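You operate a simulated robot arm through the tools that you are given. There is no shell and no other tool.

Carry out the task below with a simulated robot arm. There is one attempt and no reset: what you move stays moved.

Task
Set the pad's gap with the shim that the gap card names.
Fine: free the blue wing screw, draw the angle bracket back, fit the shim in the black fork's slot, push the bracket against it, then tighten the screw.
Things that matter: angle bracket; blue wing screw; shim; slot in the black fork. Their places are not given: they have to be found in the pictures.

The check looks at the end state, three seconds after you hand in, the way a careful person would. Anything else that was tipped, shoved, dropped, spilled or broken makes it a failure.

Robot
A 6-joint arm with a two-finger gripper, fixed in place. Base frame: the origin is at the foot of the arm, x ahead of it, y to its left, z up. Lengths are in mm, angles in degrees, forces in N, time in s.
Its first joint turns from -166.0 to 166.0 degrees. Payload 2.45 kg.
The tool frame sits at the grasp point between the pads (the TCP): z along the fingers, y along the line on which they close. The tips reach 20 mm beyond it. Largest opening 140 mm; the body of the gripper starts 168 mm behind the TCP.
Orientation is that of the tool frame in the base frame, as [roll, pitch, yaw] about the fixed x, y, z axes, in that order (R = Rz(yaw) Ry(pitch) Rx(roll)). With the fingers straight down and closing along the base's y, the tool's x points along the base's -x, its y along +y and its z along -z.

Tools
- The arm moves only by the tool apply_moves. Its argument "steps" is a list that holds one entry, the list of rows, each a list of 7 numbers: the shift along the base's x, y, z in units of 40 mm (1.0 is 40 mm), then the turn, a rotation vector about the base's x, y, z in units of 5 degrees (1.0 is 5 degrees), then the gripper command, from -1 (shut) to 1 (fully open), values between in proportion. In form: [[[dx, dy, dz, ax, ay, az, hand], ...]]. A call has 1 to 20 rows; each row shifts and turns the commanded pose from where the row before left it. A call with a number of a shift or a turn outside -1 to 1 is refused whole. A row lasts 0.2 s, in which the tool goes at most 50 mm and 8.6 degrees; a call with a longer step from one row to the next is refused whole, and so is a gripper value outside its range. A pose out of reach is approached as far as the arm can. The call stops where the force on the tool passes 60 N (or 10 N more than at its start, if that is more) or the arm is blocked; 0.2 s more then pass. Each finger travels about 45 mm/s and halts on what it meets, pressing with about 28 N; the grip force reading is that of the motor and also rises with nothing between the fingers. The clock runs only during rows and for 0.2 s after the last one: add rows that do not move to give the fingers time. It gives the time, the measured TCP pose, the force on the tool (base axes), the opening and the grip force at its end, in the units of the frame above (readings bear some noise), with the torque about the TCP (base axes, N m) and any sound that the robot's microphone picked up, and new pictures: "show" is both (left out), scene, wrist or none.
- Cameras (640 x 400 px; columns grow to the right, rows downward): "scene" is fixed at [215.6, -642.5, 1838.5]; the picture's right is [0.91, -0.42, 0.00], its down [-0.19, -0.42, -0.89] and it looks along [0.37, 0.81, -0.46] (base axes); focal length 345 px, centre (320, 200). "wrist" rides on the gripper at [78, 11, -209] in the tool frame; the picture's right is [-0.14, 0.99, 0.00], its down [-0.92, -0.13, -0.37] and it looks along [-0.37, -0.05, 0.93] (tool axes); focal length 280 px, centre (320, 200).
- measure_at(camera, pixels): for up to 12 pixels [column, row] of the newest picture of that camera ("zoom" is the newest enlarged one), the place [x, y, z] in the base frame of the surface seen there, good to about 2 mm, but the place of the scene camera against the robot may be out by one fixed shift of up to 12 mm in any direction. The clock stands still meanwhile.
- inspect(camera, box): a new picture of the part [left, top, right, bottom] of that camera's present view, enlarged. The clock stands still meanwhile.
- job_done(): hands the job in; it is judged then, once.

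Open the gripper and draw the arm clear of the work before you hand the job in, unless the task says otherwise.

The tools are called after "Emit:" by a JSON object that holds its "api" and its "payload". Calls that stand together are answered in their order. apply_moves: Moves the arm, as the interface text tells. Its arguments: {"type":"object","properties":{"steps":{"type":"array","items":{"type":"array","items":{"type":"array","items":{"type":"number"}}}},"show":{"type":"string","enum":["both","scene","wrist","none"]}},"required":["steps"]} The other tools are called the same way: measure_at (camera, pixels) gives the place of the surface under pixels of a picture; inspect (camera, box) takes an enlarged picture of a part of a camera's view; job_done () hands the job in.

At the start:

```text
clock: 0.0
tcp_pos: [528.7, 200.7, 1558.1]
tcp_rot: [180.0, 0.0, 179.8]
force: [-0.3, 0.9, 0.7]
ft_torque: [-0.02, 0.01, 0.02]
grip_width: 139.9
gripper_force: 0.1
```

scene: 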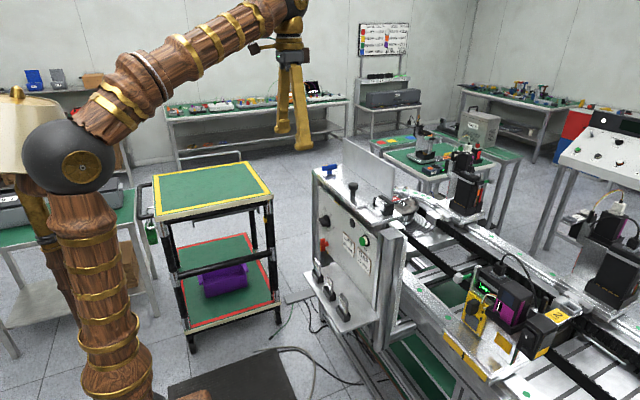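
wrist: 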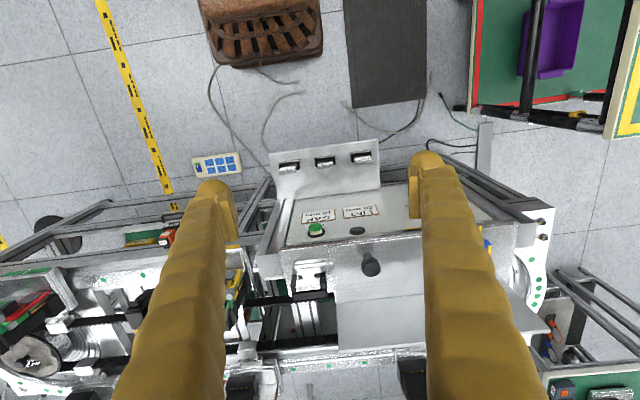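

The scene shows a machine with a front panel at around (350,240), with a blue wing screw perhaps at (330,168), and cards on the panel. I enlarge these regions first.

Emit:
{"api": "inspect", "payload": {"camera": "scene", "box": [300, 140, 460, 240]}}

Emit:
{"api": "inspect", "payload": {"camera": "scene", "box": [300, 220, 420, 330]}}

Emit:
{"api": "inspect", "payload": {"camera": "wrist", "box": [240, 130, 420, 260]}}

Emit:
{"api": "inspect", "payload": {"camera": "scene", "box": [340, 10, 430, 110]}}

```text
4.00 times, centred on (380, 190) of scene
```

zoom: 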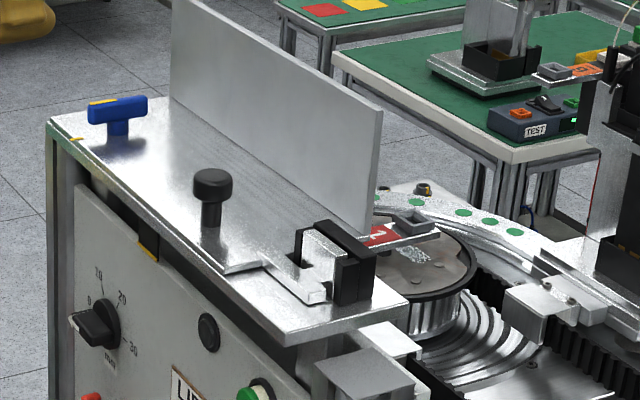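

```text
3.64 times, centred on (360, 275) of scene
```

zoom: 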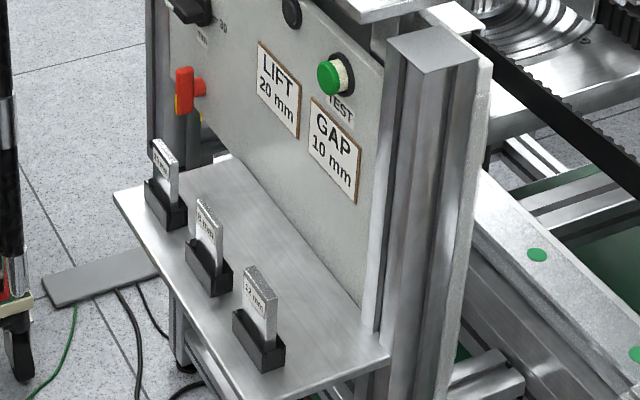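

```text
3.08 times, centred on (330, 195) of wrist
```

zoom: 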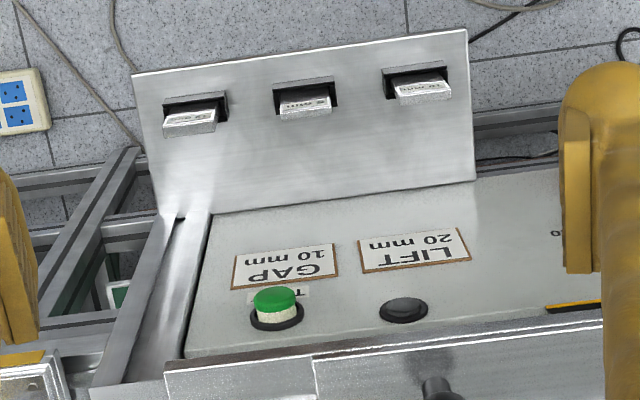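

```text
4.00 times, centred on (385, 60) of scene
```

zoom: 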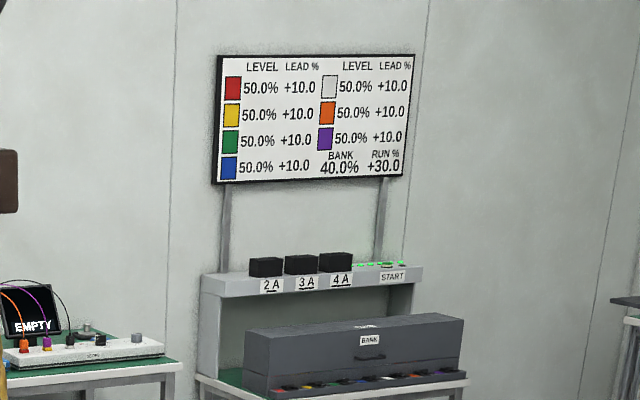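

The gap card reads "GAP 10 mm" at about scene (361,261). Now I zoom in on the shim labels and on the top plate with the fork and blue screw.

Emit:
{"api": "inspect", "payload": {"camera": "scene", "box": [320, 250, 360, 300]}}

Emit:
{"api": "inspect", "payload": {"camera": "scene", "box": [340, 175, 420, 225]}}

Emit:
{"api": "inspect", "payload": {"camera": "wrist", "box": [270, 150, 390, 180]}}

Emit:
{"api": "inspect", "payload": {"camera": "wrist", "box": [240, 210, 520, 360]}}

Emit:
{"api": "measure_at", "payload": {"camera": "scene", "pixels": [[330, 168], [353, 187], [385, 202], [380, 205], [390, 200], [372, 207], [313, 172], [400, 216], [330, 261], [339, 277], [349, 297], [360, 262]]}}

```text
8.00 times, centred on (340, 275) of scene
```

zoom: 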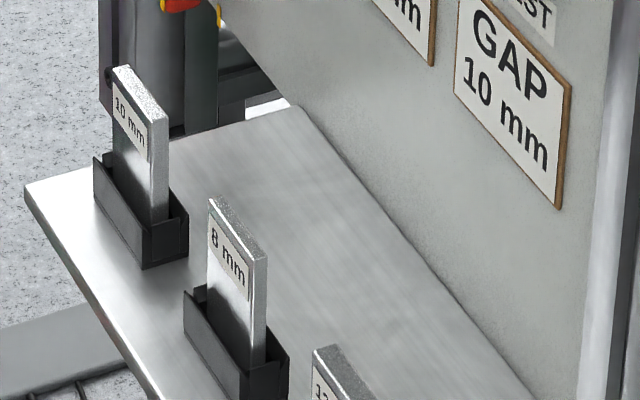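

```text
8.00 times, centred on (380, 200) of scene
```

zoom: 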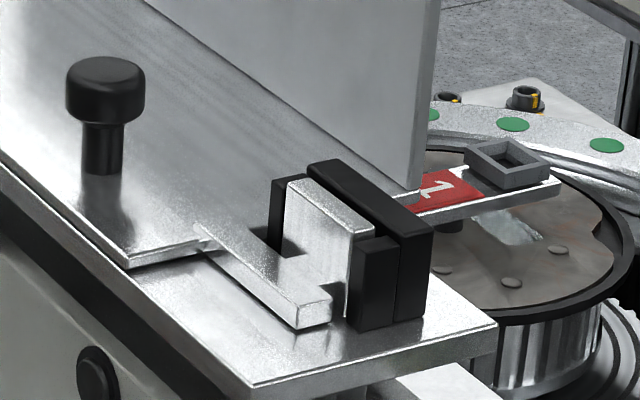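

```text
5.33 times, centred on (330, 165) of wrist
```

zoom: 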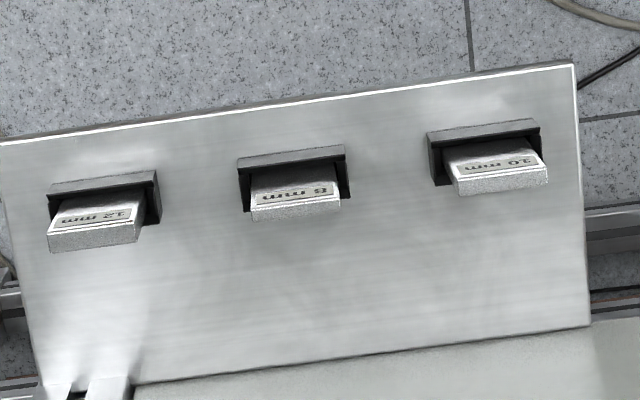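

```text
2.29 times, centred on (380, 285) of wrist
```

zoom: 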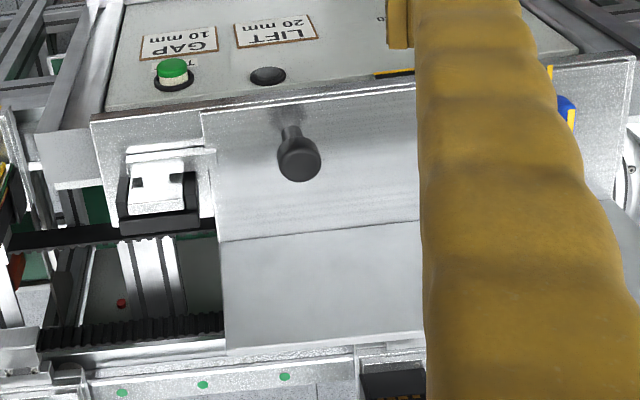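

```text
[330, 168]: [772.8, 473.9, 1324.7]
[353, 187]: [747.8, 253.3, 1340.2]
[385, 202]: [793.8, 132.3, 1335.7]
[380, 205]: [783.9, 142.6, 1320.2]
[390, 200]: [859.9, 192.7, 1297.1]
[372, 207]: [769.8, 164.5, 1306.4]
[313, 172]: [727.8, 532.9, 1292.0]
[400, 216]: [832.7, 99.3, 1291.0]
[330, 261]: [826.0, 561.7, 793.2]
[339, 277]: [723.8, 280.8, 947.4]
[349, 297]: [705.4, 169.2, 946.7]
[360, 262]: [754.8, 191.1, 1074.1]
```

Labels in the enlarged view show the 10 mm shim at scene (330,258) (left holder, largest y), the 8 or 6 mm in the middle and 12 mm at right. I measure the shim holders and the upright wall before moving closer.

Emit:
{"api": "measure_at", "payload": {"camera": "wrist", "pixels": [[288, 163], [325, 161], [364, 155], [316, 229], [370, 262], [300, 270], [310, 283], [380, 330], [380, 300], [487, 245], [300, 290], [270, 265]]}}

Emit:
{"api": "measure_at", "payload": {"camera": "scene", "pixels": [[345, 142], [394, 168], [392, 196], [343, 165], [327, 259], [331, 263], [329, 267], [337, 276], [348, 295], [322, 273], [334, 295], [316, 273]]}}

Emit:
{"api": "inspect", "payload": {"camera": "scene", "box": [305, 245, 385, 345]}}

```text
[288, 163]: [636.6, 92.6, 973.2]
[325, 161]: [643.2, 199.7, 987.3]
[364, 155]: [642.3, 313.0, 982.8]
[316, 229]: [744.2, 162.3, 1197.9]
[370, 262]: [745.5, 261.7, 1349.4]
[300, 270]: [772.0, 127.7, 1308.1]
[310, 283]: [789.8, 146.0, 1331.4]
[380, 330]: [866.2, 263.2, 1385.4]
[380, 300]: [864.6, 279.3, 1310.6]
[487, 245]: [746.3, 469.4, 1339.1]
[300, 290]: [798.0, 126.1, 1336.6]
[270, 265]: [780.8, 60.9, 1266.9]
```

```text
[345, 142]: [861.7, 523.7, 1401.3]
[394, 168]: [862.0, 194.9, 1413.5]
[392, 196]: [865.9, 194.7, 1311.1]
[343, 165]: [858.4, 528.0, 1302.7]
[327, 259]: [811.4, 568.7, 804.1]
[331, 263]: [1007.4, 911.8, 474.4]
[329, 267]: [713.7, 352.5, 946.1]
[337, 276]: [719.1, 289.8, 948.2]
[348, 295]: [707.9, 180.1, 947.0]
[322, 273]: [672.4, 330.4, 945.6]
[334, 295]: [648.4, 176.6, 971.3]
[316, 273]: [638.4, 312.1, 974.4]
```

```text
4.00 times, centred on (345, 295) of scene
```

zoom: 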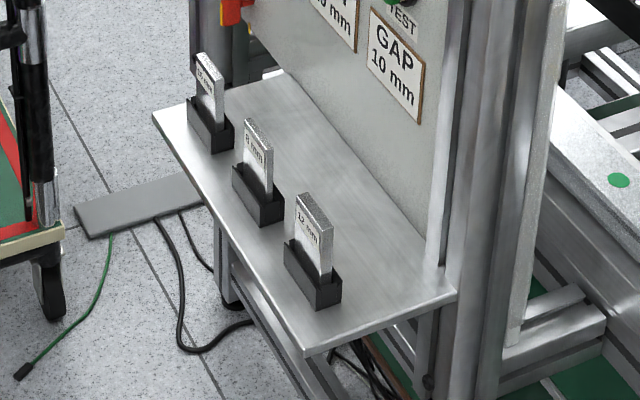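

Wrist view puts the shims near x≈640, y≈92/200/313, z≈985, the fork near (790,140,1335). I move the arm over the fork for a closer look.

Emit:
{"api": "apply_moves", "payload": {"steps": [[[0.9, -0.4, 0, 0, 0, 0, 1], [0.9, -0.4, 0, 0, 0, 0, 1], [0.9, -0.4, 0, 0, 0, 0, 1], [0.5, -0.2, 0, 0, 0, 0, 1], [0, 0, 0, 0, 0, 0, 1]]], "show": "both"}}

```text
clock: 1.2
tcp_pos: [655.3, 144.6, 1559.7]
tcp_rot: [180.0, 0.0, -180.0]
force: [-0.3, -0.4, 0.9]
ft_torque: [-0.01, 0.02, 0.01]
grip_width: 140.0
gripper_force: 0.0
```

scene: 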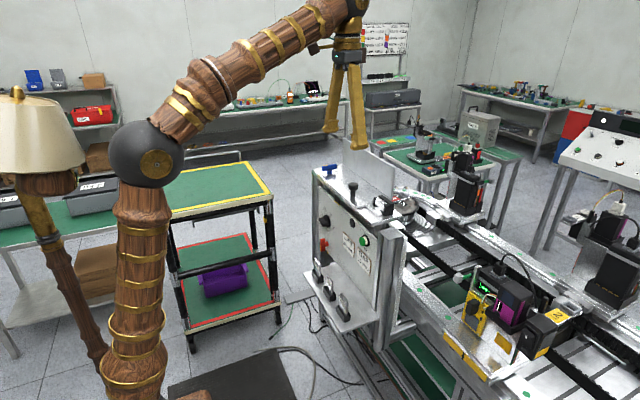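
wrist: 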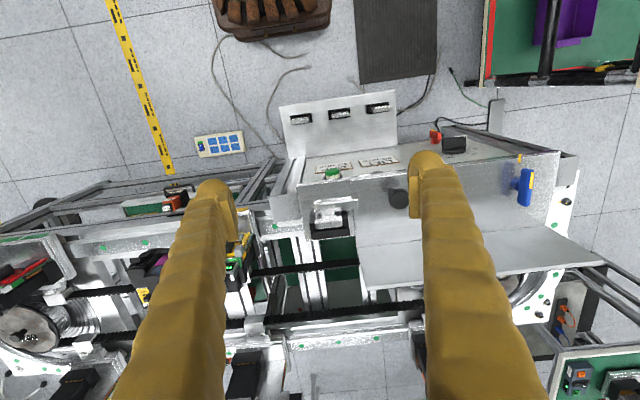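

The fork now shows at wrist (330,215) and the blue screw at (525,187). I zoom in on both.

Emit:
{"api": "inspect", "payload": {"camera": "wrist", "box": [290, 180, 370, 250]}}

Emit:
{"api": "inspect", "payload": {"camera": "wrist", "box": [270, 140, 590, 300]}}

Emit:
{"api": "inspect", "payload": {"camera": "wrist", "box": [490, 140, 590, 240]}}

Emit:
{"api": "inspect", "payload": {"camera": "wrist", "box": [275, 85, 415, 185]}}

```text
5.71 times, centred on (330, 215) of wrist
```

zoom: 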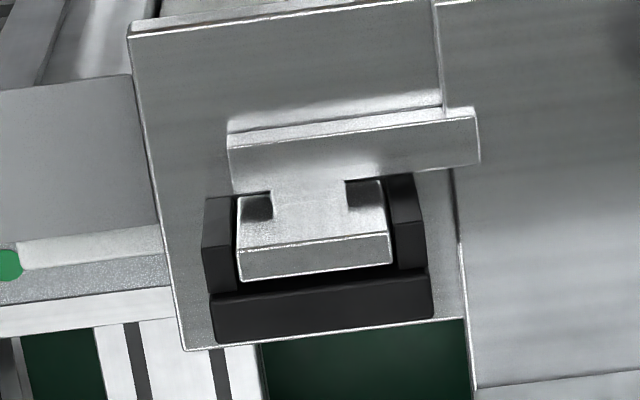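

```text
2.00 times, centred on (430, 220) of wrist
```

zoom: 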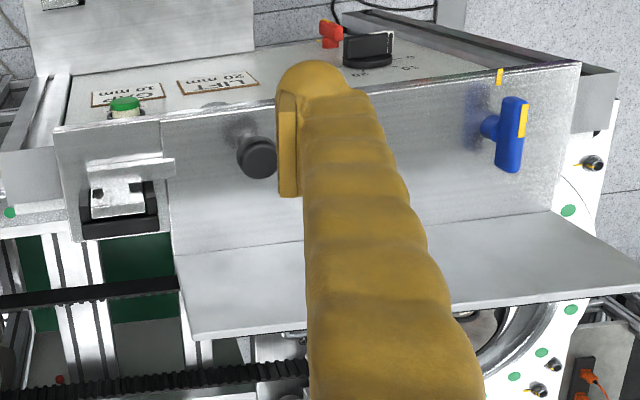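

```text
4.00 times, centred on (540, 190) of wrist
```

zoom: 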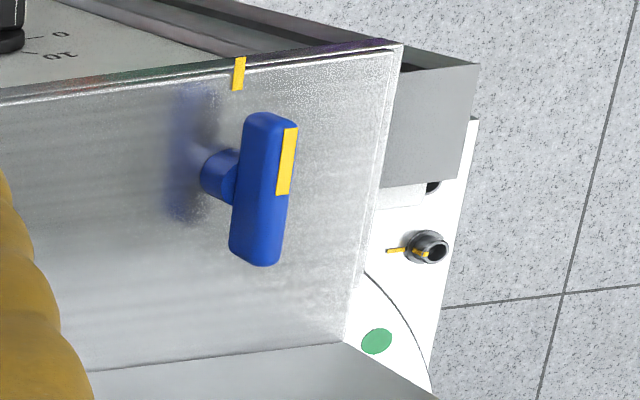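

```text
4.00 times, centred on (345, 135) of wrist
```

zoom: 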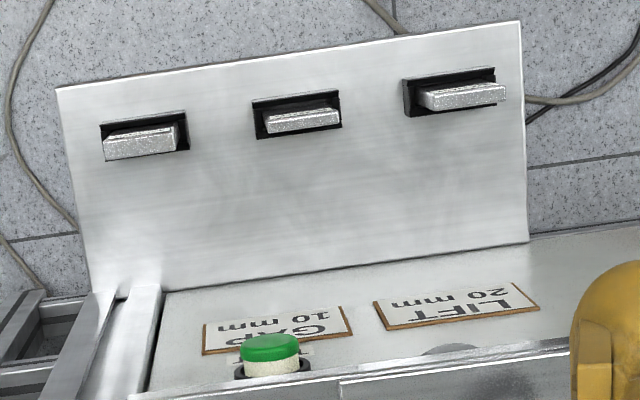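

The fork is a U open toward −x with a silver block inside joined to a cross bar. I drop closer to see how the bracket and fork fit together.

Emit:
{"api": "apply_moves", "payload": {"steps": [[[0.5, -0.1, -0.9, 0, 0, 0, 1], [0.5, 0, -0.9, 0, 0, 0, 1], [0.3, 0, -0.9, 0, 0, 0, 1], [0, 0, 0, 0, 0, 0, 1]]], "show": "wrist"}}

Emit:
{"api": "inspect", "payload": {"camera": "wrist", "box": [240, 150, 400, 290]}}

```text
clock: 2.2
tcp_pos: [708.8, 141.1, 1450.4]
tcp_rot: [179.9, 0.0, -179.9]
force: [0.4, -1.1, -0.3]
ft_torque: [0.02, 0.0, -0.01]
grip_width: 140.0
gripper_force: 0.1
```

wrist: 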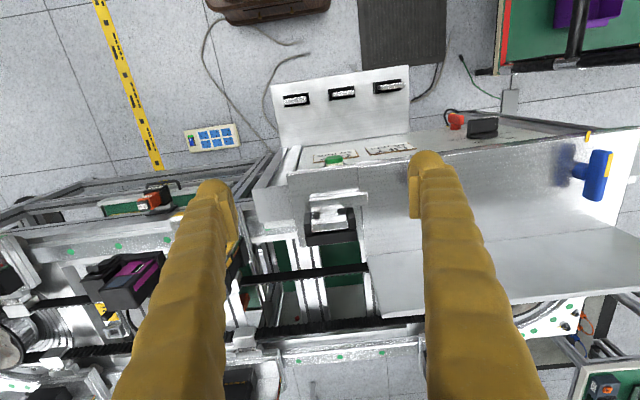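

```text
2.86 times, centred on (320, 220) of wrist
```

zoom: 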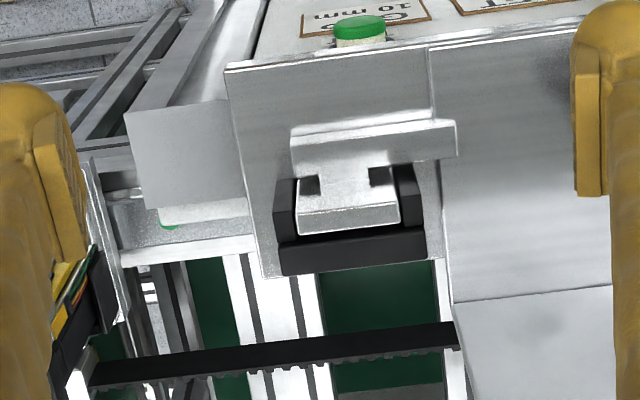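

Emit:
{"api": "inspect", "payload": {"camera": "wrist", "box": [295, 180, 375, 250]}}

Emit:
{"api": "measure_at", "payload": {"camera": "wrist", "pixels": [[325, 190], [390, 193], [330, 200], [360, 198], [330, 222], [320, 226], [345, 223], [330, 239], [318, 239], [350, 236], [316, 215], [355, 212]]}}

```text
5.71 times, centred on (335, 215) of wrist
```

zoom: 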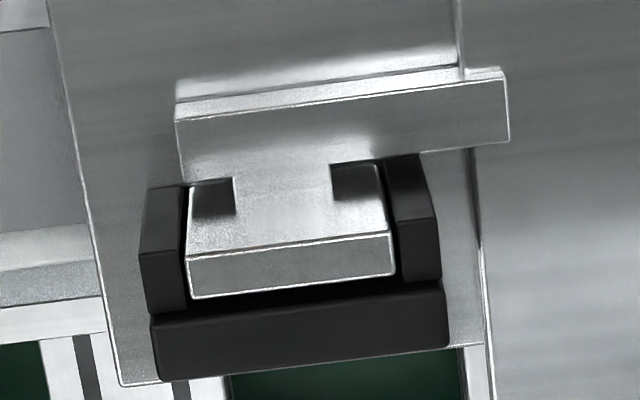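

```text
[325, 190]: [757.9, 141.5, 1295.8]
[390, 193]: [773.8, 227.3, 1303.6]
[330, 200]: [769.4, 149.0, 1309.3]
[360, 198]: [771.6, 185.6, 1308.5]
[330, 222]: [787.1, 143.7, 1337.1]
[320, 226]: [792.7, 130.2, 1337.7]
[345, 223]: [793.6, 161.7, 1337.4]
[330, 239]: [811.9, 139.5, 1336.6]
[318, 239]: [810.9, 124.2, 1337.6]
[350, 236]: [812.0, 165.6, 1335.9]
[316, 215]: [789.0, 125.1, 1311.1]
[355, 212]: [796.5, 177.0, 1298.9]
```

The bar top is z≈1309, the silver upright's top z≈1337 around x≈793, the fork's back wall at x≈812. I measure finer points in the zoom picture to get thicknesses and the current gap.

Emit:
{"api": "measure_at", "payload": {"camera": "zoom", "pixels": [[290, 250], [290, 258], [290, 285], [290, 291], [290, 300], [290, 308], [290, 316], [290, 330], [290, 362], [290, 368], [195, 270], [388, 250]]}}

Emit:
{"api": "measure_at", "payload": {"camera": "zoom", "pixels": [[210, 195], [210, 212], [350, 180], [350, 195], [280, 180], [280, 210], [160, 210], [160, 280], [400, 180], [420, 250], [330, 130], [330, 100]]}}

Emit:
{"api": "measure_at", "payload": {"camera": "zoom", "pixels": [[200, 180], [280, 150], [180, 125], [500, 85], [500, 130], [470, 70], [450, 150], [430, 200], [490, 200], [455, 30], [140, 300], [445, 300]]}}

```text
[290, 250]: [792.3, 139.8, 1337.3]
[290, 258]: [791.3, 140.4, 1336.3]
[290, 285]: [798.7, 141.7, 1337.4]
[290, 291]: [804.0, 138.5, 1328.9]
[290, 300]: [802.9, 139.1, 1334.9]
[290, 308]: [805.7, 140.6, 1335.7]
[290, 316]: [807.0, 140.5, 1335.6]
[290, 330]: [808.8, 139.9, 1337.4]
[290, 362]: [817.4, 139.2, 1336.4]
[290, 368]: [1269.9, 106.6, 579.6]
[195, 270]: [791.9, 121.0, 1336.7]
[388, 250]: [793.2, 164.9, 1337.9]
```

```text
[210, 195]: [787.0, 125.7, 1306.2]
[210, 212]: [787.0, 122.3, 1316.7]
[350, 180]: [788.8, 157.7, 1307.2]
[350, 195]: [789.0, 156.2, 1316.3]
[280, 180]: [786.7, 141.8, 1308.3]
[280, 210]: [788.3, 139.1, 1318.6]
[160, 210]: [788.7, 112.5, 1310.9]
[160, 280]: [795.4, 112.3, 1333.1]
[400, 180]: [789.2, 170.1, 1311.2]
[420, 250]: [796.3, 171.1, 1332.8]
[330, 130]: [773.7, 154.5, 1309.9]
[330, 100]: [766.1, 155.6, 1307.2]
```

```text
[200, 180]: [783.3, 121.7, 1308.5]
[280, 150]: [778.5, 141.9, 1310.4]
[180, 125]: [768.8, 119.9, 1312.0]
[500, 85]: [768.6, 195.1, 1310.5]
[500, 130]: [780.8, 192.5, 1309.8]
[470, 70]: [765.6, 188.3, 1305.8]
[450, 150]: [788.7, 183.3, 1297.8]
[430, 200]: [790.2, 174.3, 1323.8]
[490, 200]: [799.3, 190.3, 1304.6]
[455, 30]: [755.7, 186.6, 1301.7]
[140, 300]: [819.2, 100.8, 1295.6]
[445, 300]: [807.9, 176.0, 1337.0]
```

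The silver upright's −x face is at x≈787.5 and about 12 mm thick, the fork wall's front face at about x≈806. I look at dark squares on it from the scene camera at higher zoom.

Emit:
{"api": "inspect", "payload": {"camera": "scene", "box": [364, 190, 400, 220]}}

Emit:
{"api": "inspect", "payload": {"camera": "wrist", "box": [315, 195, 365, 235]}}

```text
13.33 times, centred on (382, 205) of scene
```

zoom: 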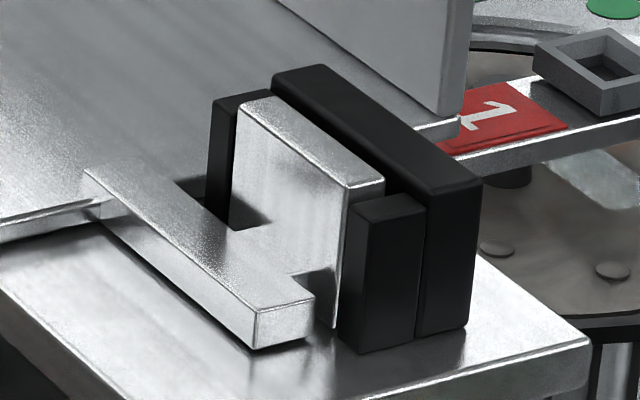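

```text
10.00 times, centred on (340, 215) of wrist
```

zoom: 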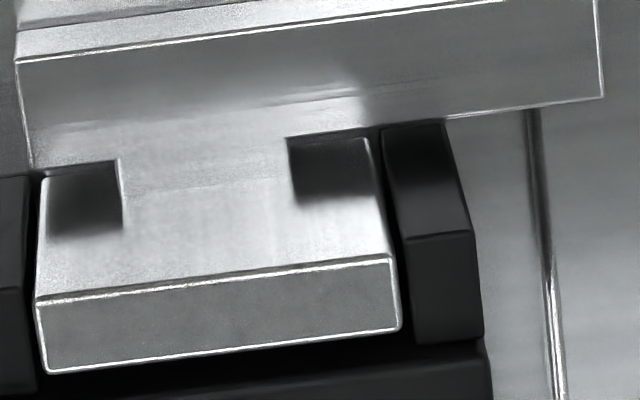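

The zoom shows bar, neck and upright are one piece joined to the bracket, so the gap is between the upright (back face x≈800) and the fork wall (x≈806). Now I go look at the blue screw from close.

Emit:
{"api": "apply_moves", "payload": {"steps": [[[0, 1, 0, 0, 0, 0, 1], [0, 1, 0, 0, 0, 0, 1], [0, 1, 0, 0, 0, 0, 1], [0, 1, 0, 0, 0, 0, 1], [0, 1, 0, 0, 0, 0, 1], [0, 1, 0, 0, 0, 0, 1], [0, 1, 0, 0, 0, 0, 1], [0, 0.9, 0, 0, 0, 0, 1], [0, 0, 0, 0, 0, 0, 1]]], "show": "both"}}

Emit:
{"api": "inspect", "payload": {"camera": "wrist", "box": [240, 130, 400, 230]}}

Emit:
{"api": "inspect", "payload": {"camera": "scene", "box": [305, 150, 365, 200]}}

```text
clock: 4.2
tcp_pos: [709.8, 456.2, 1449.1]
tcp_rot: [-179.9, 0.0, 180.0]
force: [0.6, -0.8, 0.3]
ft_torque: [-0.01, 0.01, 0.0]
grip_width: 140.1
gripper_force: 0.1
```

scene: 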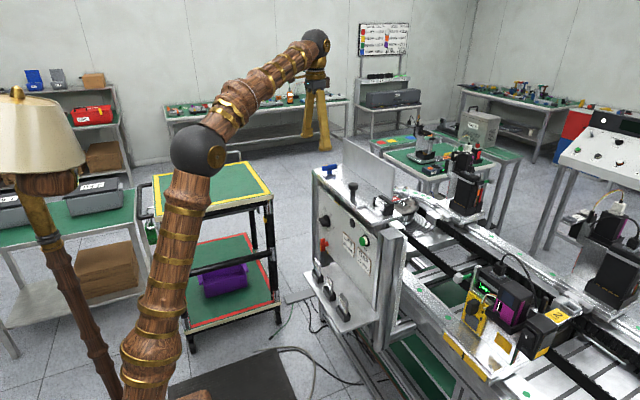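
wrist: 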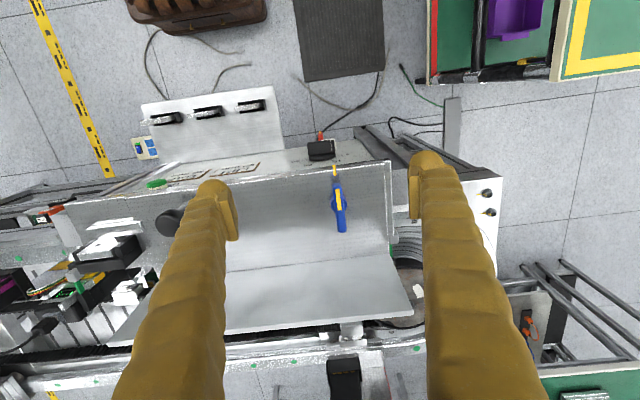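

```text
4.00 times, centred on (320, 180) of wrist
```

zoom: 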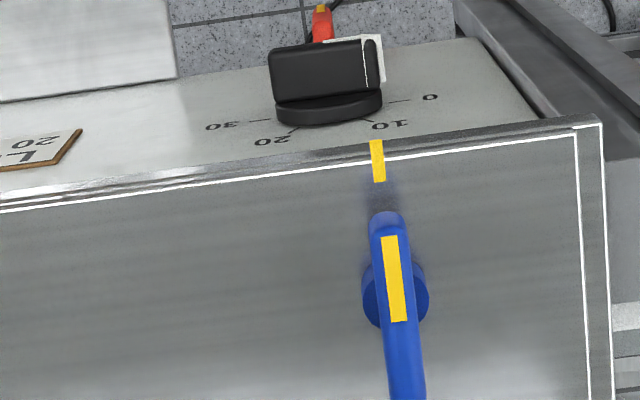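

```text
8.00 times, centred on (335, 175) of scene
```

zoom: 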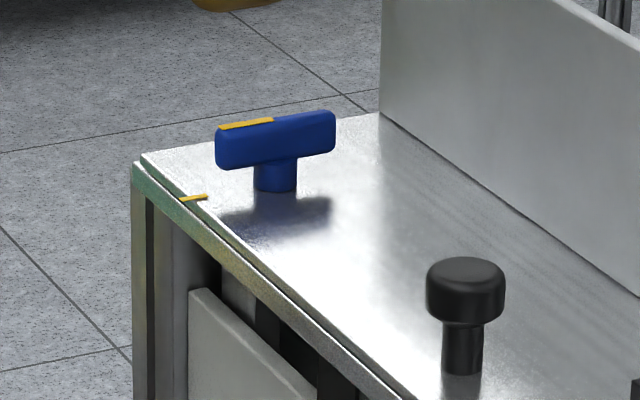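

The yellow stripe on the handle points at the yellow tab on the plate, presumably the tight mark. I measure the handle and its surroundings.

Emit:
{"api": "measure_at", "payload": {"camera": "zoom", "pixels": [[220, 130], [330, 118], [275, 135], [225, 155], [325, 140], [275, 180], [195, 197], [465, 275], [450, 310], [470, 350], [330, 250], [140, 158]]}}

Emit:
{"api": "measure_at", "payload": {"camera": "wrist", "pixels": [[335, 187], [338, 204], [340, 214], [342, 228], [337, 196], [336, 204], [344, 210], [334, 172], [331, 200], [347, 204], [360, 200], [300, 200]]}}

Emit:
{"api": "inspect", "payload": {"camera": "wrist", "box": [315, 160, 375, 240]}}

```text
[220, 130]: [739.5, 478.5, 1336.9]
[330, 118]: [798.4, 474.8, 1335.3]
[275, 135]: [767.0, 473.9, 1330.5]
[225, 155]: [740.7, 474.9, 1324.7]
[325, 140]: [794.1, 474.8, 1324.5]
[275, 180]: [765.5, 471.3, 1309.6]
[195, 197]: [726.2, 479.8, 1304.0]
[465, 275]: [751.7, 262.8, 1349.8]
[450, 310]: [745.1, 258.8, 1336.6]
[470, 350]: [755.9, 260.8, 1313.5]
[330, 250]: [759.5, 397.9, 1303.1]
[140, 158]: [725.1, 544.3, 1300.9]
```

```text
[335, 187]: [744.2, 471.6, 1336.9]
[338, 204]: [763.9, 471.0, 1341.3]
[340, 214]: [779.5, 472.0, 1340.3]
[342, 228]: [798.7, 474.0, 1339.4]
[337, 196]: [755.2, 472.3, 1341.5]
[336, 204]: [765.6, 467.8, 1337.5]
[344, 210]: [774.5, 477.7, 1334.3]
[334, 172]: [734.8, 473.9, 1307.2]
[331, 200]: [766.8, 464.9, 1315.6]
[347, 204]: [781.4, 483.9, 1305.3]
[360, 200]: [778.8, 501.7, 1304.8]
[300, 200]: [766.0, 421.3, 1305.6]
```

```text
5.00 times, centred on (345, 200) of wrist
```

zoom: 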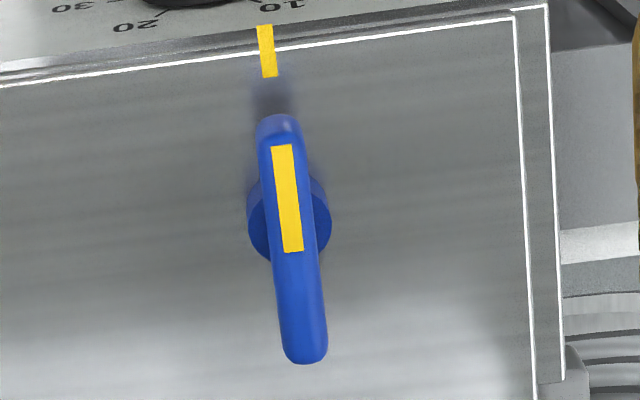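

Handle spans x 740–800 at y≈472, top z≈1341, with the plate at z≈1305. I move over its centre with the gripper partly closed.

Emit:
{"api": "apply_moves", "payload": {"steps": [[[0.8, 0.2, 0, 0, 0, 0, -0.4], [0.7, 0.2, 0, 0, 0, 0, -0.4], [0, 0, -0.75, 0, 0, 0, -0.4], [0, 0, -0.75, 0, 0, 0, -0.4], [0, 0, 0, 0, 0, 0, -0.4], [0, 0, 0, 0, 0, 0, -0.4]]], "show": "wrist"}}

Emit:
{"api": "inspect", "payload": {"camera": "wrist", "box": [260, 110, 400, 220]}}

```text
clock: 5.6
tcp_pos: [770.1, 472.0, 1388.5]
tcp_rot: [180.0, -0.1, 179.9]
force: [-0.1, 0.0, 0.4]
ft_torque: [-0.03, 0.02, 0.02]
grip_width: 41.9
gripper_force: 0.0
```

wrist: 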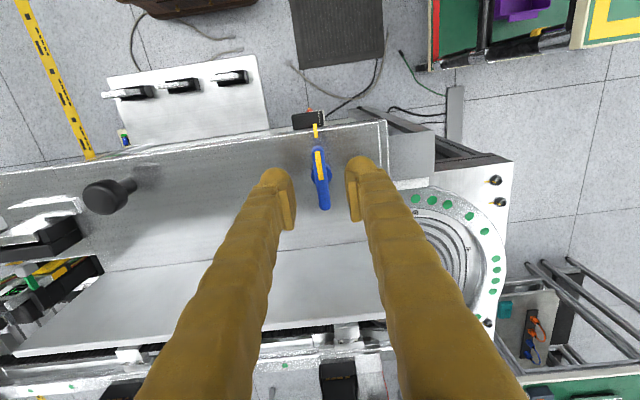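

```text
3.64 times, centred on (330, 165) of wrist
```

zoom: 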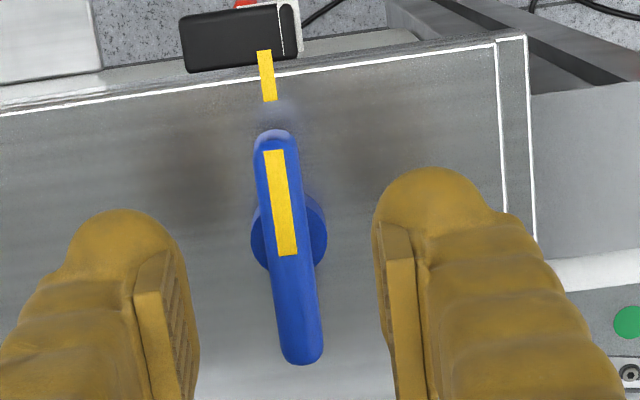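

The handle sits between the fingers at wrist (320,178). I remeasure it for fine centring.

Emit:
{"api": "measure_at", "payload": {"camera": "zoom", "pixels": [[272, 140], [280, 200], [290, 270], [303, 350], [280, 290], [306, 290], [258, 240], [322, 235], [265, 220], [296, 215]]}}

```text
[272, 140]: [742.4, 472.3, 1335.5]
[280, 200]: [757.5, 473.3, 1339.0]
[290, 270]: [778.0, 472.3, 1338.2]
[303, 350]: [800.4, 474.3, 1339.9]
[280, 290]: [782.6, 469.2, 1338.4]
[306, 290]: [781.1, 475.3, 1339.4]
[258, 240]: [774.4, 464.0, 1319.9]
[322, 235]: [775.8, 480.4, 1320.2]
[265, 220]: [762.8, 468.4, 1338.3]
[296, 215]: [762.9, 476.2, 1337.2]
```

Handle centre is about (770.5, 472.5) with the collar below z≈1320. I descend so that the tips stop just above the collar, then close.

Emit:
{"api": "apply_moves", "payload": {"steps": [[[0.01, 0.01, -0.6, 0, 0, 0, -0.4], [0, 0, -0.57, 0, 0, 0, -0.4], [0, 0, 0, 0, 0, 0, -0.4], [0, 0, 0, 0, 0, 0, -1], [0, 0, 0, 0, 0, 0, -1], [0, 0, 0, 0, 0, 0, -1], [0, 0, 0, 0, 0, 0, -1]]], "show": "wrist"}}

```text
clock: 7.2
tcp_pos: [771.1, 472.7, 1342.7]
tcp_rot: [-180.0, 0.0, 180.0]
force: [-3.7, -10.2, -4.1]
ft_torque: [-0.07, 0.08, 0.01]
grip_width: 11.0
gripper_force: 38.1
```

wrist: 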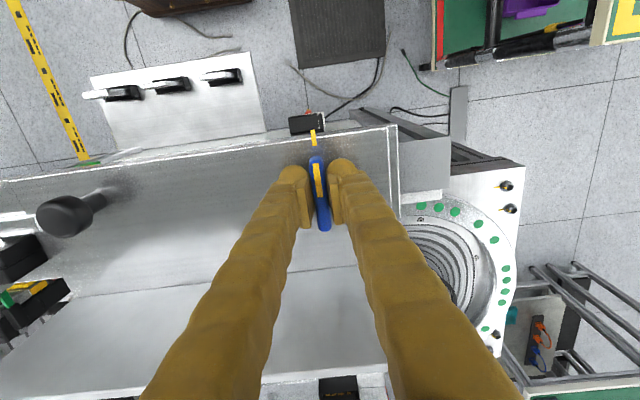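

The handle is gripped at 11 mm width. I turn it counter-clockwise (+z) in small steps, watching torque and sound.

Emit:
{"api": "apply_moves", "payload": {"steps": [[[0, 0, 0, 0, 0, 0.5, -1], [0, 0, 0, 0, 0, 1, -1], [0, 0, 0, 0, 0, 1, -1], [0, 0, 0, 0, 0, 1, -1], [0, 0, 0, 0, 0, 1, -1], [0, 0, 0, 0, 0, 1, -1]]], "show": "wrist"}}

```text
clock: 8.6
tcp_pos: [770.7, 471.7, 1344.1]
tcp_rot: [-179.8, -0.1, -153.9]
force: [5.4, -5.1, -2.4]
ft_torque: [0.01, -0.15, -0.06]
grip_width: 11.1
gripper_force: 37.8
stopped in row 6: the force on the tool passed its limit at 62 N (the readings are from after the stop); the commanded pose is now the measured one
```

wrist: 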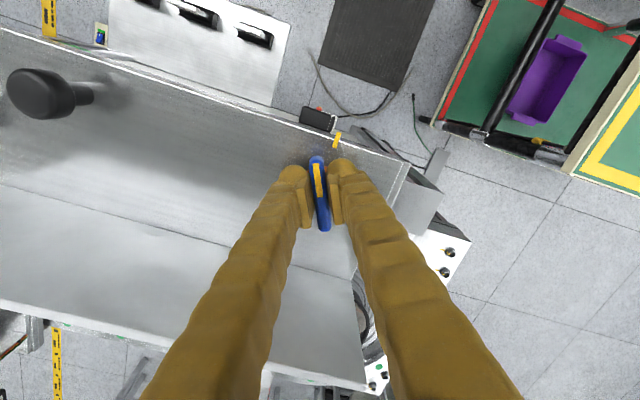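

The handle turned along with the fingers to about 26°, then force tripped at 62 N, and the TCP has risen 1.4 mm. I continue with two small steps to see which force component builds.

Emit:
{"api": "apply_moves", "payload": {"steps": [[[0, 0, 0, 0, 0, 0.6, -1], [0, 0, 0, 0, 0, 0.6, -1]]], "show": "none"}}

```text
clock: 9.2
tcp_pos: [771.7, 470.6, 1344.8]
tcp_rot: [-179.9, -0.1, -147.8]
force: [13.9, -22.3, -3.5]
ft_torque: [-0.29, -0.05, -0.14]
grip_width: 10.8
gripper_force: 38.0
```

Lateral force of about 26 N along the closing line shows my TCP is off the screw axis, which works out near (773, 472). I shift there and keep turning slowly.

Emit:
{"api": "apply_moves", "payload": {"steps": [[[0.05, 0.0, 0, 0, 0, 0, -1], [0, 0, 0, 0, 0, 0.6, -1], [0, 0, 0, 0, 0, 0.6, -1]]], "show": "wrist"}}

```text
clock: 10.0
tcp_pos: [773.7, 471.0, 1343.3]
tcp_rot: [-179.7, -0.1, -141.7]
force: [-11.3, -42.0, -4.8]
ft_torque: [-0.5, 0.22, -0.11]
grip_width: 11.4
gripper_force: 38.3
```

wrist: 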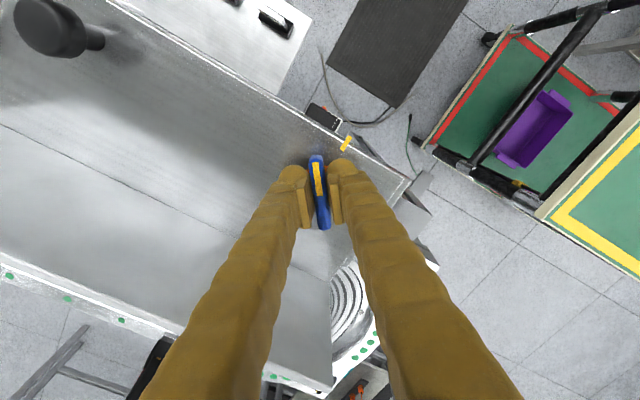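

Force is now mostly −y (42 N). I relieve it by shifting the commanded pose along the force, then check again before turning on.

Emit:
{"api": "apply_moves", "payload": {"steps": [[[-0.01, -0.055, 0, 0, 0, 0, -1], [0, 0, 0, 0, 0, 0, -1]]], "show": "none"}}

```text
clock: 10.6
tcp_pos: [773.2, 469.9, 1343.5]
tcp_rot: [-179.9, 0.1, -141.8]
force: [-4.0, -3.7, -0.9]
ft_torque: [0.12, -0.2, -0.03]
grip_width: 10.6
gripper_force: 38.2
```

Force is nearly gone at (773.2, 469.9). I look at the handle closely to measure where its centre is relative to the grip.

Emit:
{"api": "inspect", "payload": {"camera": "wrist", "box": [280, 130, 370, 250]}}

Emit:
{"api": "measure_at", "payload": {"camera": "wrist", "pixels": [[317, 158], [318, 175], [320, 192], [322, 205], [325, 226], [324, 215], [345, 143]]}}

```text
3.33 times, centred on (325, 190) of wrist
```

zoom: 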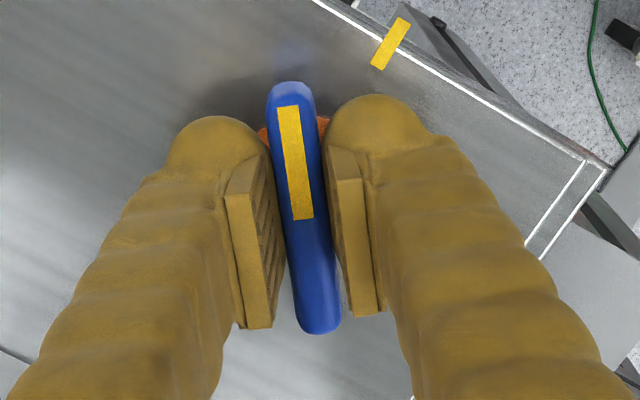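

```text
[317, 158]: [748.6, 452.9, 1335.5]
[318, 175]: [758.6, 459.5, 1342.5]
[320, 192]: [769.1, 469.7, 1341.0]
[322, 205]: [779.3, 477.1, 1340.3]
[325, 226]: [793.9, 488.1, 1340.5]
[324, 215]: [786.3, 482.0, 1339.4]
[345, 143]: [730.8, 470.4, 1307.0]
```

An orange ring has appeared below the handle at zoom (268,135), suggesting the screw is coming free; the handle centre measures (771.3, 470.5). I keep turning in moderate steps.

Emit:
{"api": "apply_moves", "payload": {"steps": [[[-0.02, 0.015, 0, 0, 0, 0.6, -1], [0, 0, 0, 0, 0, 0.6, -1], [0, 0, 0, 0, 0, 0.6, -1]]], "show": "none"}}

Emit:
{"api": "inspect", "payload": {"camera": "scene", "box": [305, 150, 365, 200]}}

```text
clock: 11.4
tcp_pos: [773.3, 470.7, 1343.4]
tcp_rot: [-179.8, 0.0, -133.0]
force: [28.3, 6.5, 6.0]
ft_torque: [0.36, -0.56, -0.07]
grip_width: 11.1
gripper_force: 38.4
```

```text
8.00 times, centred on (335, 175) of scene
```

zoom: 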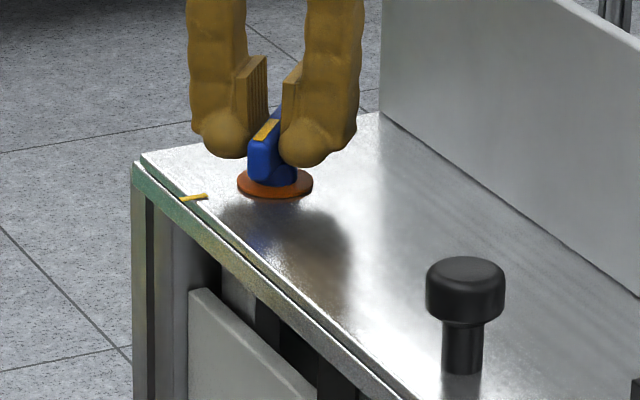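

An orange disc now shows under the handle at scene-zoom (275,185), a likely "free" flag at 47° of turn. I continue turning with a small relief to make sure it is well free.

Emit:
{"api": "apply_moves", "payload": {"steps": [[[0.03, 0.005, 0, 0, 0, 0.6, -1], [0, 0, 0, 0, 0, 0.6, -1], [0, 0, 0, 0, 0, 0.6, -1], [0, 0, 0, 0, 0, 0.6, -1]]], "show": "none"}}

```text
clock: 12.4
tcp_pos: [774.4, 470.1, 1342.8]
tcp_rot: [-179.9, -0.1, -120.8]
force: [23.4, 13.7, 0.6]
ft_torque: [0.06, -0.19, -0.05]
grip_width: 10.9
gripper_force: 37.9
```

Forces stay moderate at 59°. I continue to roughly 90° with relief shifts.

Emit:
{"api": "apply_moves", "payload": {"steps": [[[0.025, 0.015, 0, 0, 0, 0.6, -1], [0, 0, 0, 0, 0, 0.6, -1], [0, 0, 0, 0, 0, 0.6, -1], [0, 0, 0, 0, 0, 0.6, -1]]], "show": "none"}}

Emit:
{"api": "inspect", "payload": {"camera": "scene", "box": [305, 150, 365, 200]}}

```text
clock: 13.4
tcp_pos: [774.8, 468.6, 1343.2]
tcp_rot: [-179.8, -0.1, -109.0]
force: [10.7, -9.3, -2.1]
ft_torque: [-0.2, -0.05, -0.05]
grip_width: 10.8
gripper_force: 37.8
```

```text
8.00 times, centred on (335, 175) of scene
```

zoom: 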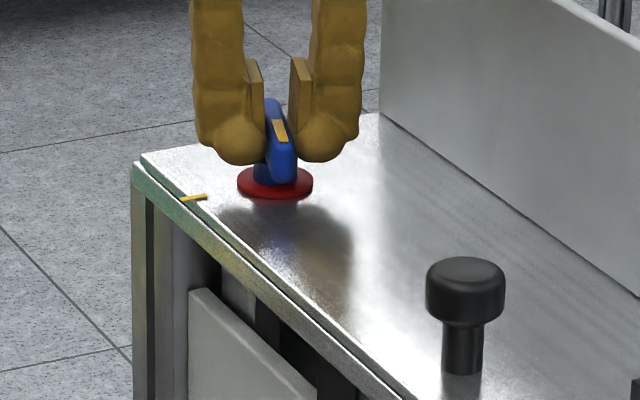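

The disc has turned from orange to red at 71°, which reads as fully free. I release the handle and rise.

Emit:
{"api": "apply_moves", "payload": {"steps": [[[0, 0, 0, 0, 0, 0, -0.4], [0, 0, 0, 0, 0, 0, -0.4], [0, 0, 0, 0, 0, 0, -0.4], [0, 0, 0.5, 0, 0, 0, -0.4], [0, 0, 1, 0, 0, 0, -0.4], [0, 0, 1, 0, 0, 0, -0.4], [0, 0, 0, 0, 0, 0, -0.4]]], "show": "both"}}

Emit:
{"api": "inspect", "payload": {"camera": "wrist", "box": [260, 120, 400, 230]}}

```text
clock: 15.0
tcp_pos: [775.0, 467.6, 1445.8]
tcp_rot: [-179.9, -0.1, -108.8]
force: [0.5, -0.1, 0.4]
ft_torque: [-0.01, -0.01, -0.02]
grip_width: 42.0
gripper_force: 0.1
```

scene: 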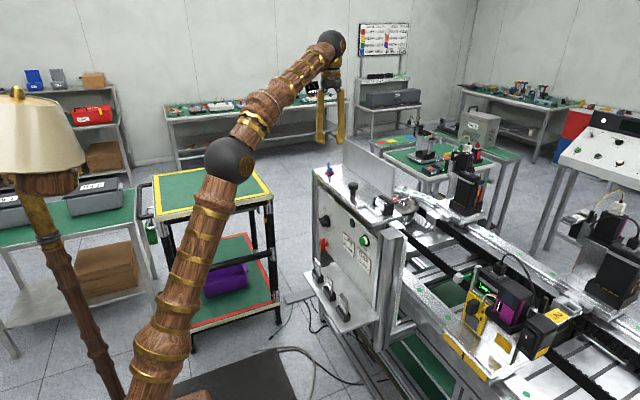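
wrist: 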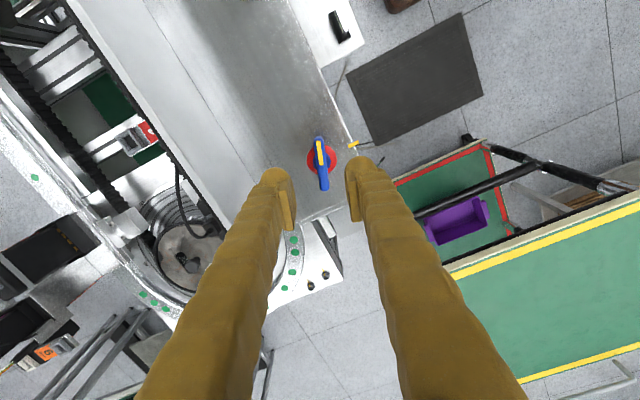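

```text
3.64 times, centred on (330, 175) of wrist
```

zoom: 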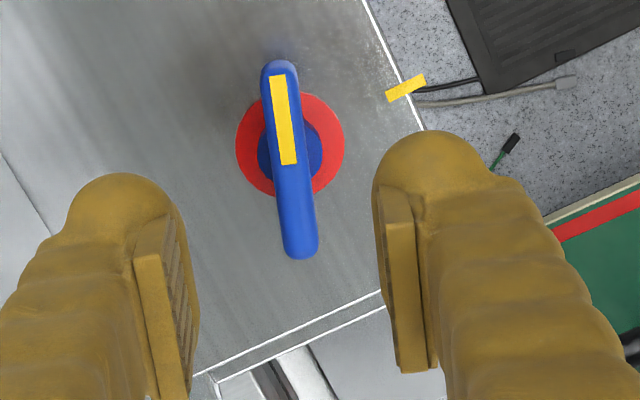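

The handle stays at 71° with a red disc around it. I measure the disc and handle ends to fix the screw axis for later tightening.

Emit:
{"api": "measure_at", "payload": {"camera": "zoom", "pixels": [[279, 70], [284, 130], [292, 190], [301, 250], [245, 150], [337, 150], [300, 97], [262, 185], [330, 175], [405, 88]]}}

```text
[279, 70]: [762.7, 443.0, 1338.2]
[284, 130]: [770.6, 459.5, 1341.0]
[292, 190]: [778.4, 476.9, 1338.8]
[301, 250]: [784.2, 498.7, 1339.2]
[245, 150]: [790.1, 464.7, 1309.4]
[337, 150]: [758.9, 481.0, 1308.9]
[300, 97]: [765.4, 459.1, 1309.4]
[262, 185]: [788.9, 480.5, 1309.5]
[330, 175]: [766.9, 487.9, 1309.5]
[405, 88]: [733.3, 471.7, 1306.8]
```

Screw axis is about (773.5, 471.3). Now I move to the black knob near (747, 262), turning to yaw −90 so the fingers close along x.

Emit:
{"api": "apply_moves", "payload": {"steps": [[[-0.1, -0.8, 0, 0, 0, 0.94, 0], [-0.1, -0.8, 0, 0, 0, 0.94, 0], [-0.1, -0.8, 0, 0, 0, 0.94, 0], [-0.1, -0.8, 0, 0, 0, 0.94, 0], [-0.1, -0.8, 0, 0, 0, 0, 0], [-0.1, -0.8, 0, 0, 0, 0, 0], [-0.1, -0.35, 0, 0, 0, 0, 0], [0, 0, 0, 0, 0, 0, 0]]], "show": "both"}}

Emit:
{"api": "inspect", "payload": {"camera": "wrist", "box": [240, 110, 400, 230]}}

```text
clock: 16.8
tcp_pos: [744.6, 263.5, 1444.3]
tcp_rot: [-179.9, -0.1, -90.0]
force: [0.2, -0.3, 0.0]
ft_torque: [0.03, 0.0, 0.03]
grip_width: 70.0
gripper_force: 0.0
```

scene: 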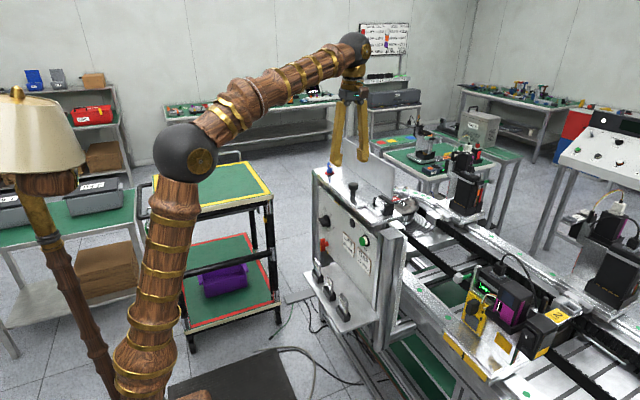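
wrist: 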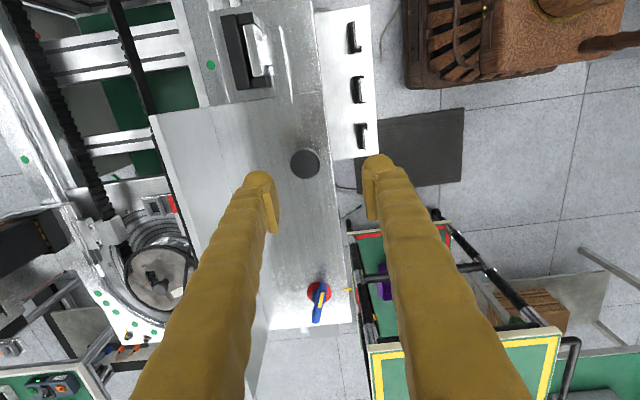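

```text
3.33 times, centred on (320, 170) of wrist
```

zoom: 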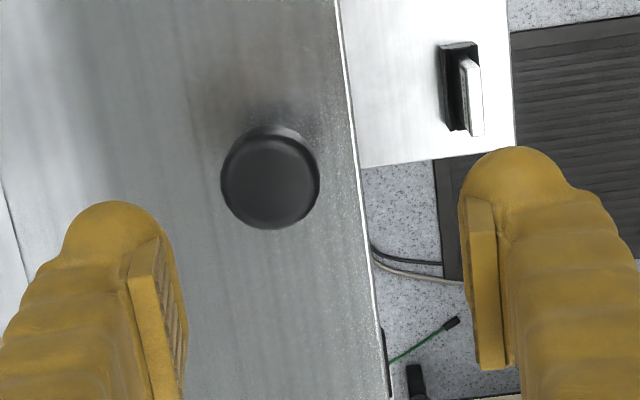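

The knob is at wrist (306,163). I measure the knob cap and take the opportunity to zoom on the fork at (250,50) from this angle.

Emit:
{"api": "measure_at", "payload": {"camera": "zoom", "pixels": [[268, 180], [225, 180], [315, 185], [270, 225], [270, 142], [280, 128], [350, 180], [150, 150]]}}

Emit:
{"api": "inspect", "payload": {"camera": "wrist", "box": [205, 0, 325, 100]}}

Emit:
{"api": "inspect", "payload": {"camera": "scene", "box": [335, 170, 415, 230]}}

```text
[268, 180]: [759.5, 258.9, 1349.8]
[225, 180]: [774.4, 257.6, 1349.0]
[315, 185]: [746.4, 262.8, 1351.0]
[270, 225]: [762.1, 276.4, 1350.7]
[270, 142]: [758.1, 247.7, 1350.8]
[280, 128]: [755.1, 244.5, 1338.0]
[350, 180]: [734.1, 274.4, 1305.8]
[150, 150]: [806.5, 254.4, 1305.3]
```

```text
4.00 times, centred on (265, 50) of wrist
```

zoom: 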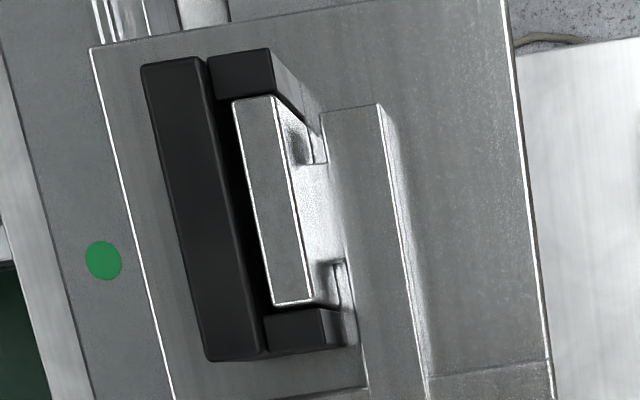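

```text
6.67 times, centred on (375, 200) of scene
```

zoom: 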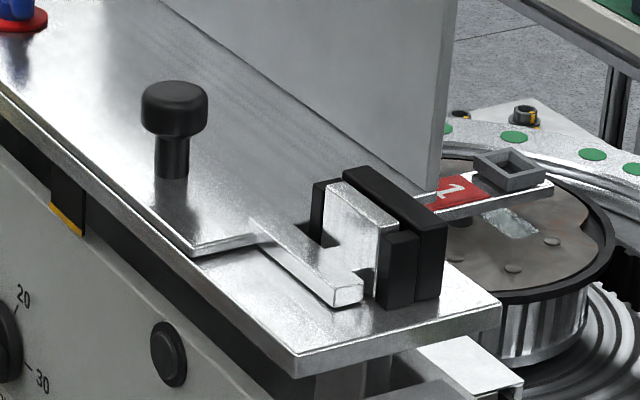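

Knob cap centre is (760, 262) with top z≈1350 and diameter ≈28. I move over it, descend so the tips straddle the cap, and close.

Emit:
{"api": "apply_moves", "payload": {"steps": [[[0.38, -0.04, 0, 0, 0, 0, 0], [0, 0, -0.9, 0, 0, 0, 0], [0, 0, -0.9, 0, 0, 0, 0], [0, 0, -0.66, 0, 0, 0, 0], [0, 0, 0, 0, 0, 0, 0], [0, 0, 0, 0, 0, 0, -1], [0, 0, 0, 0, 0, 0, -1], [0, 0, 0, 0, 0, 0, -1], [0, 0, 0, 0, 0, 0, -1]]], "show": "both"}}

```text
clock: 18.8
tcp_pos: [762.6, 265.1, 1345.9]
tcp_rot: [-179.9, -0.1, -90.1]
force: [-0.5, -0.2, -1.2]
ft_torque: [0.06, -0.01, -0.03]
grip_width: 32.8
gripper_force: 39.0
```

scene: 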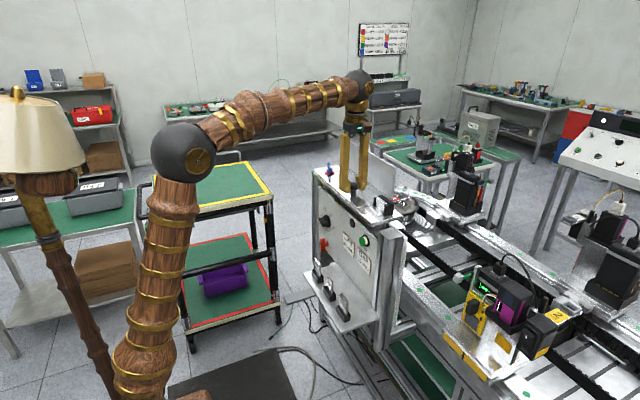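
wrist: 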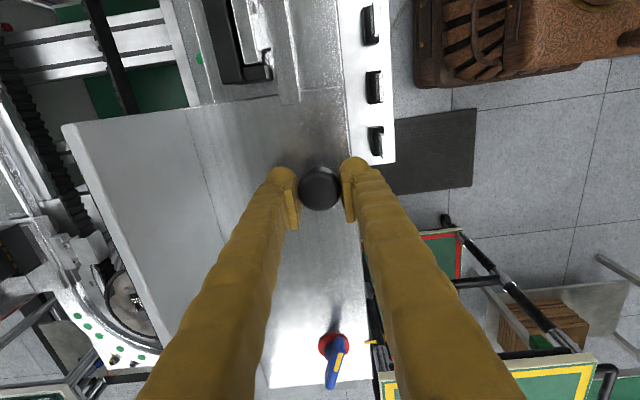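

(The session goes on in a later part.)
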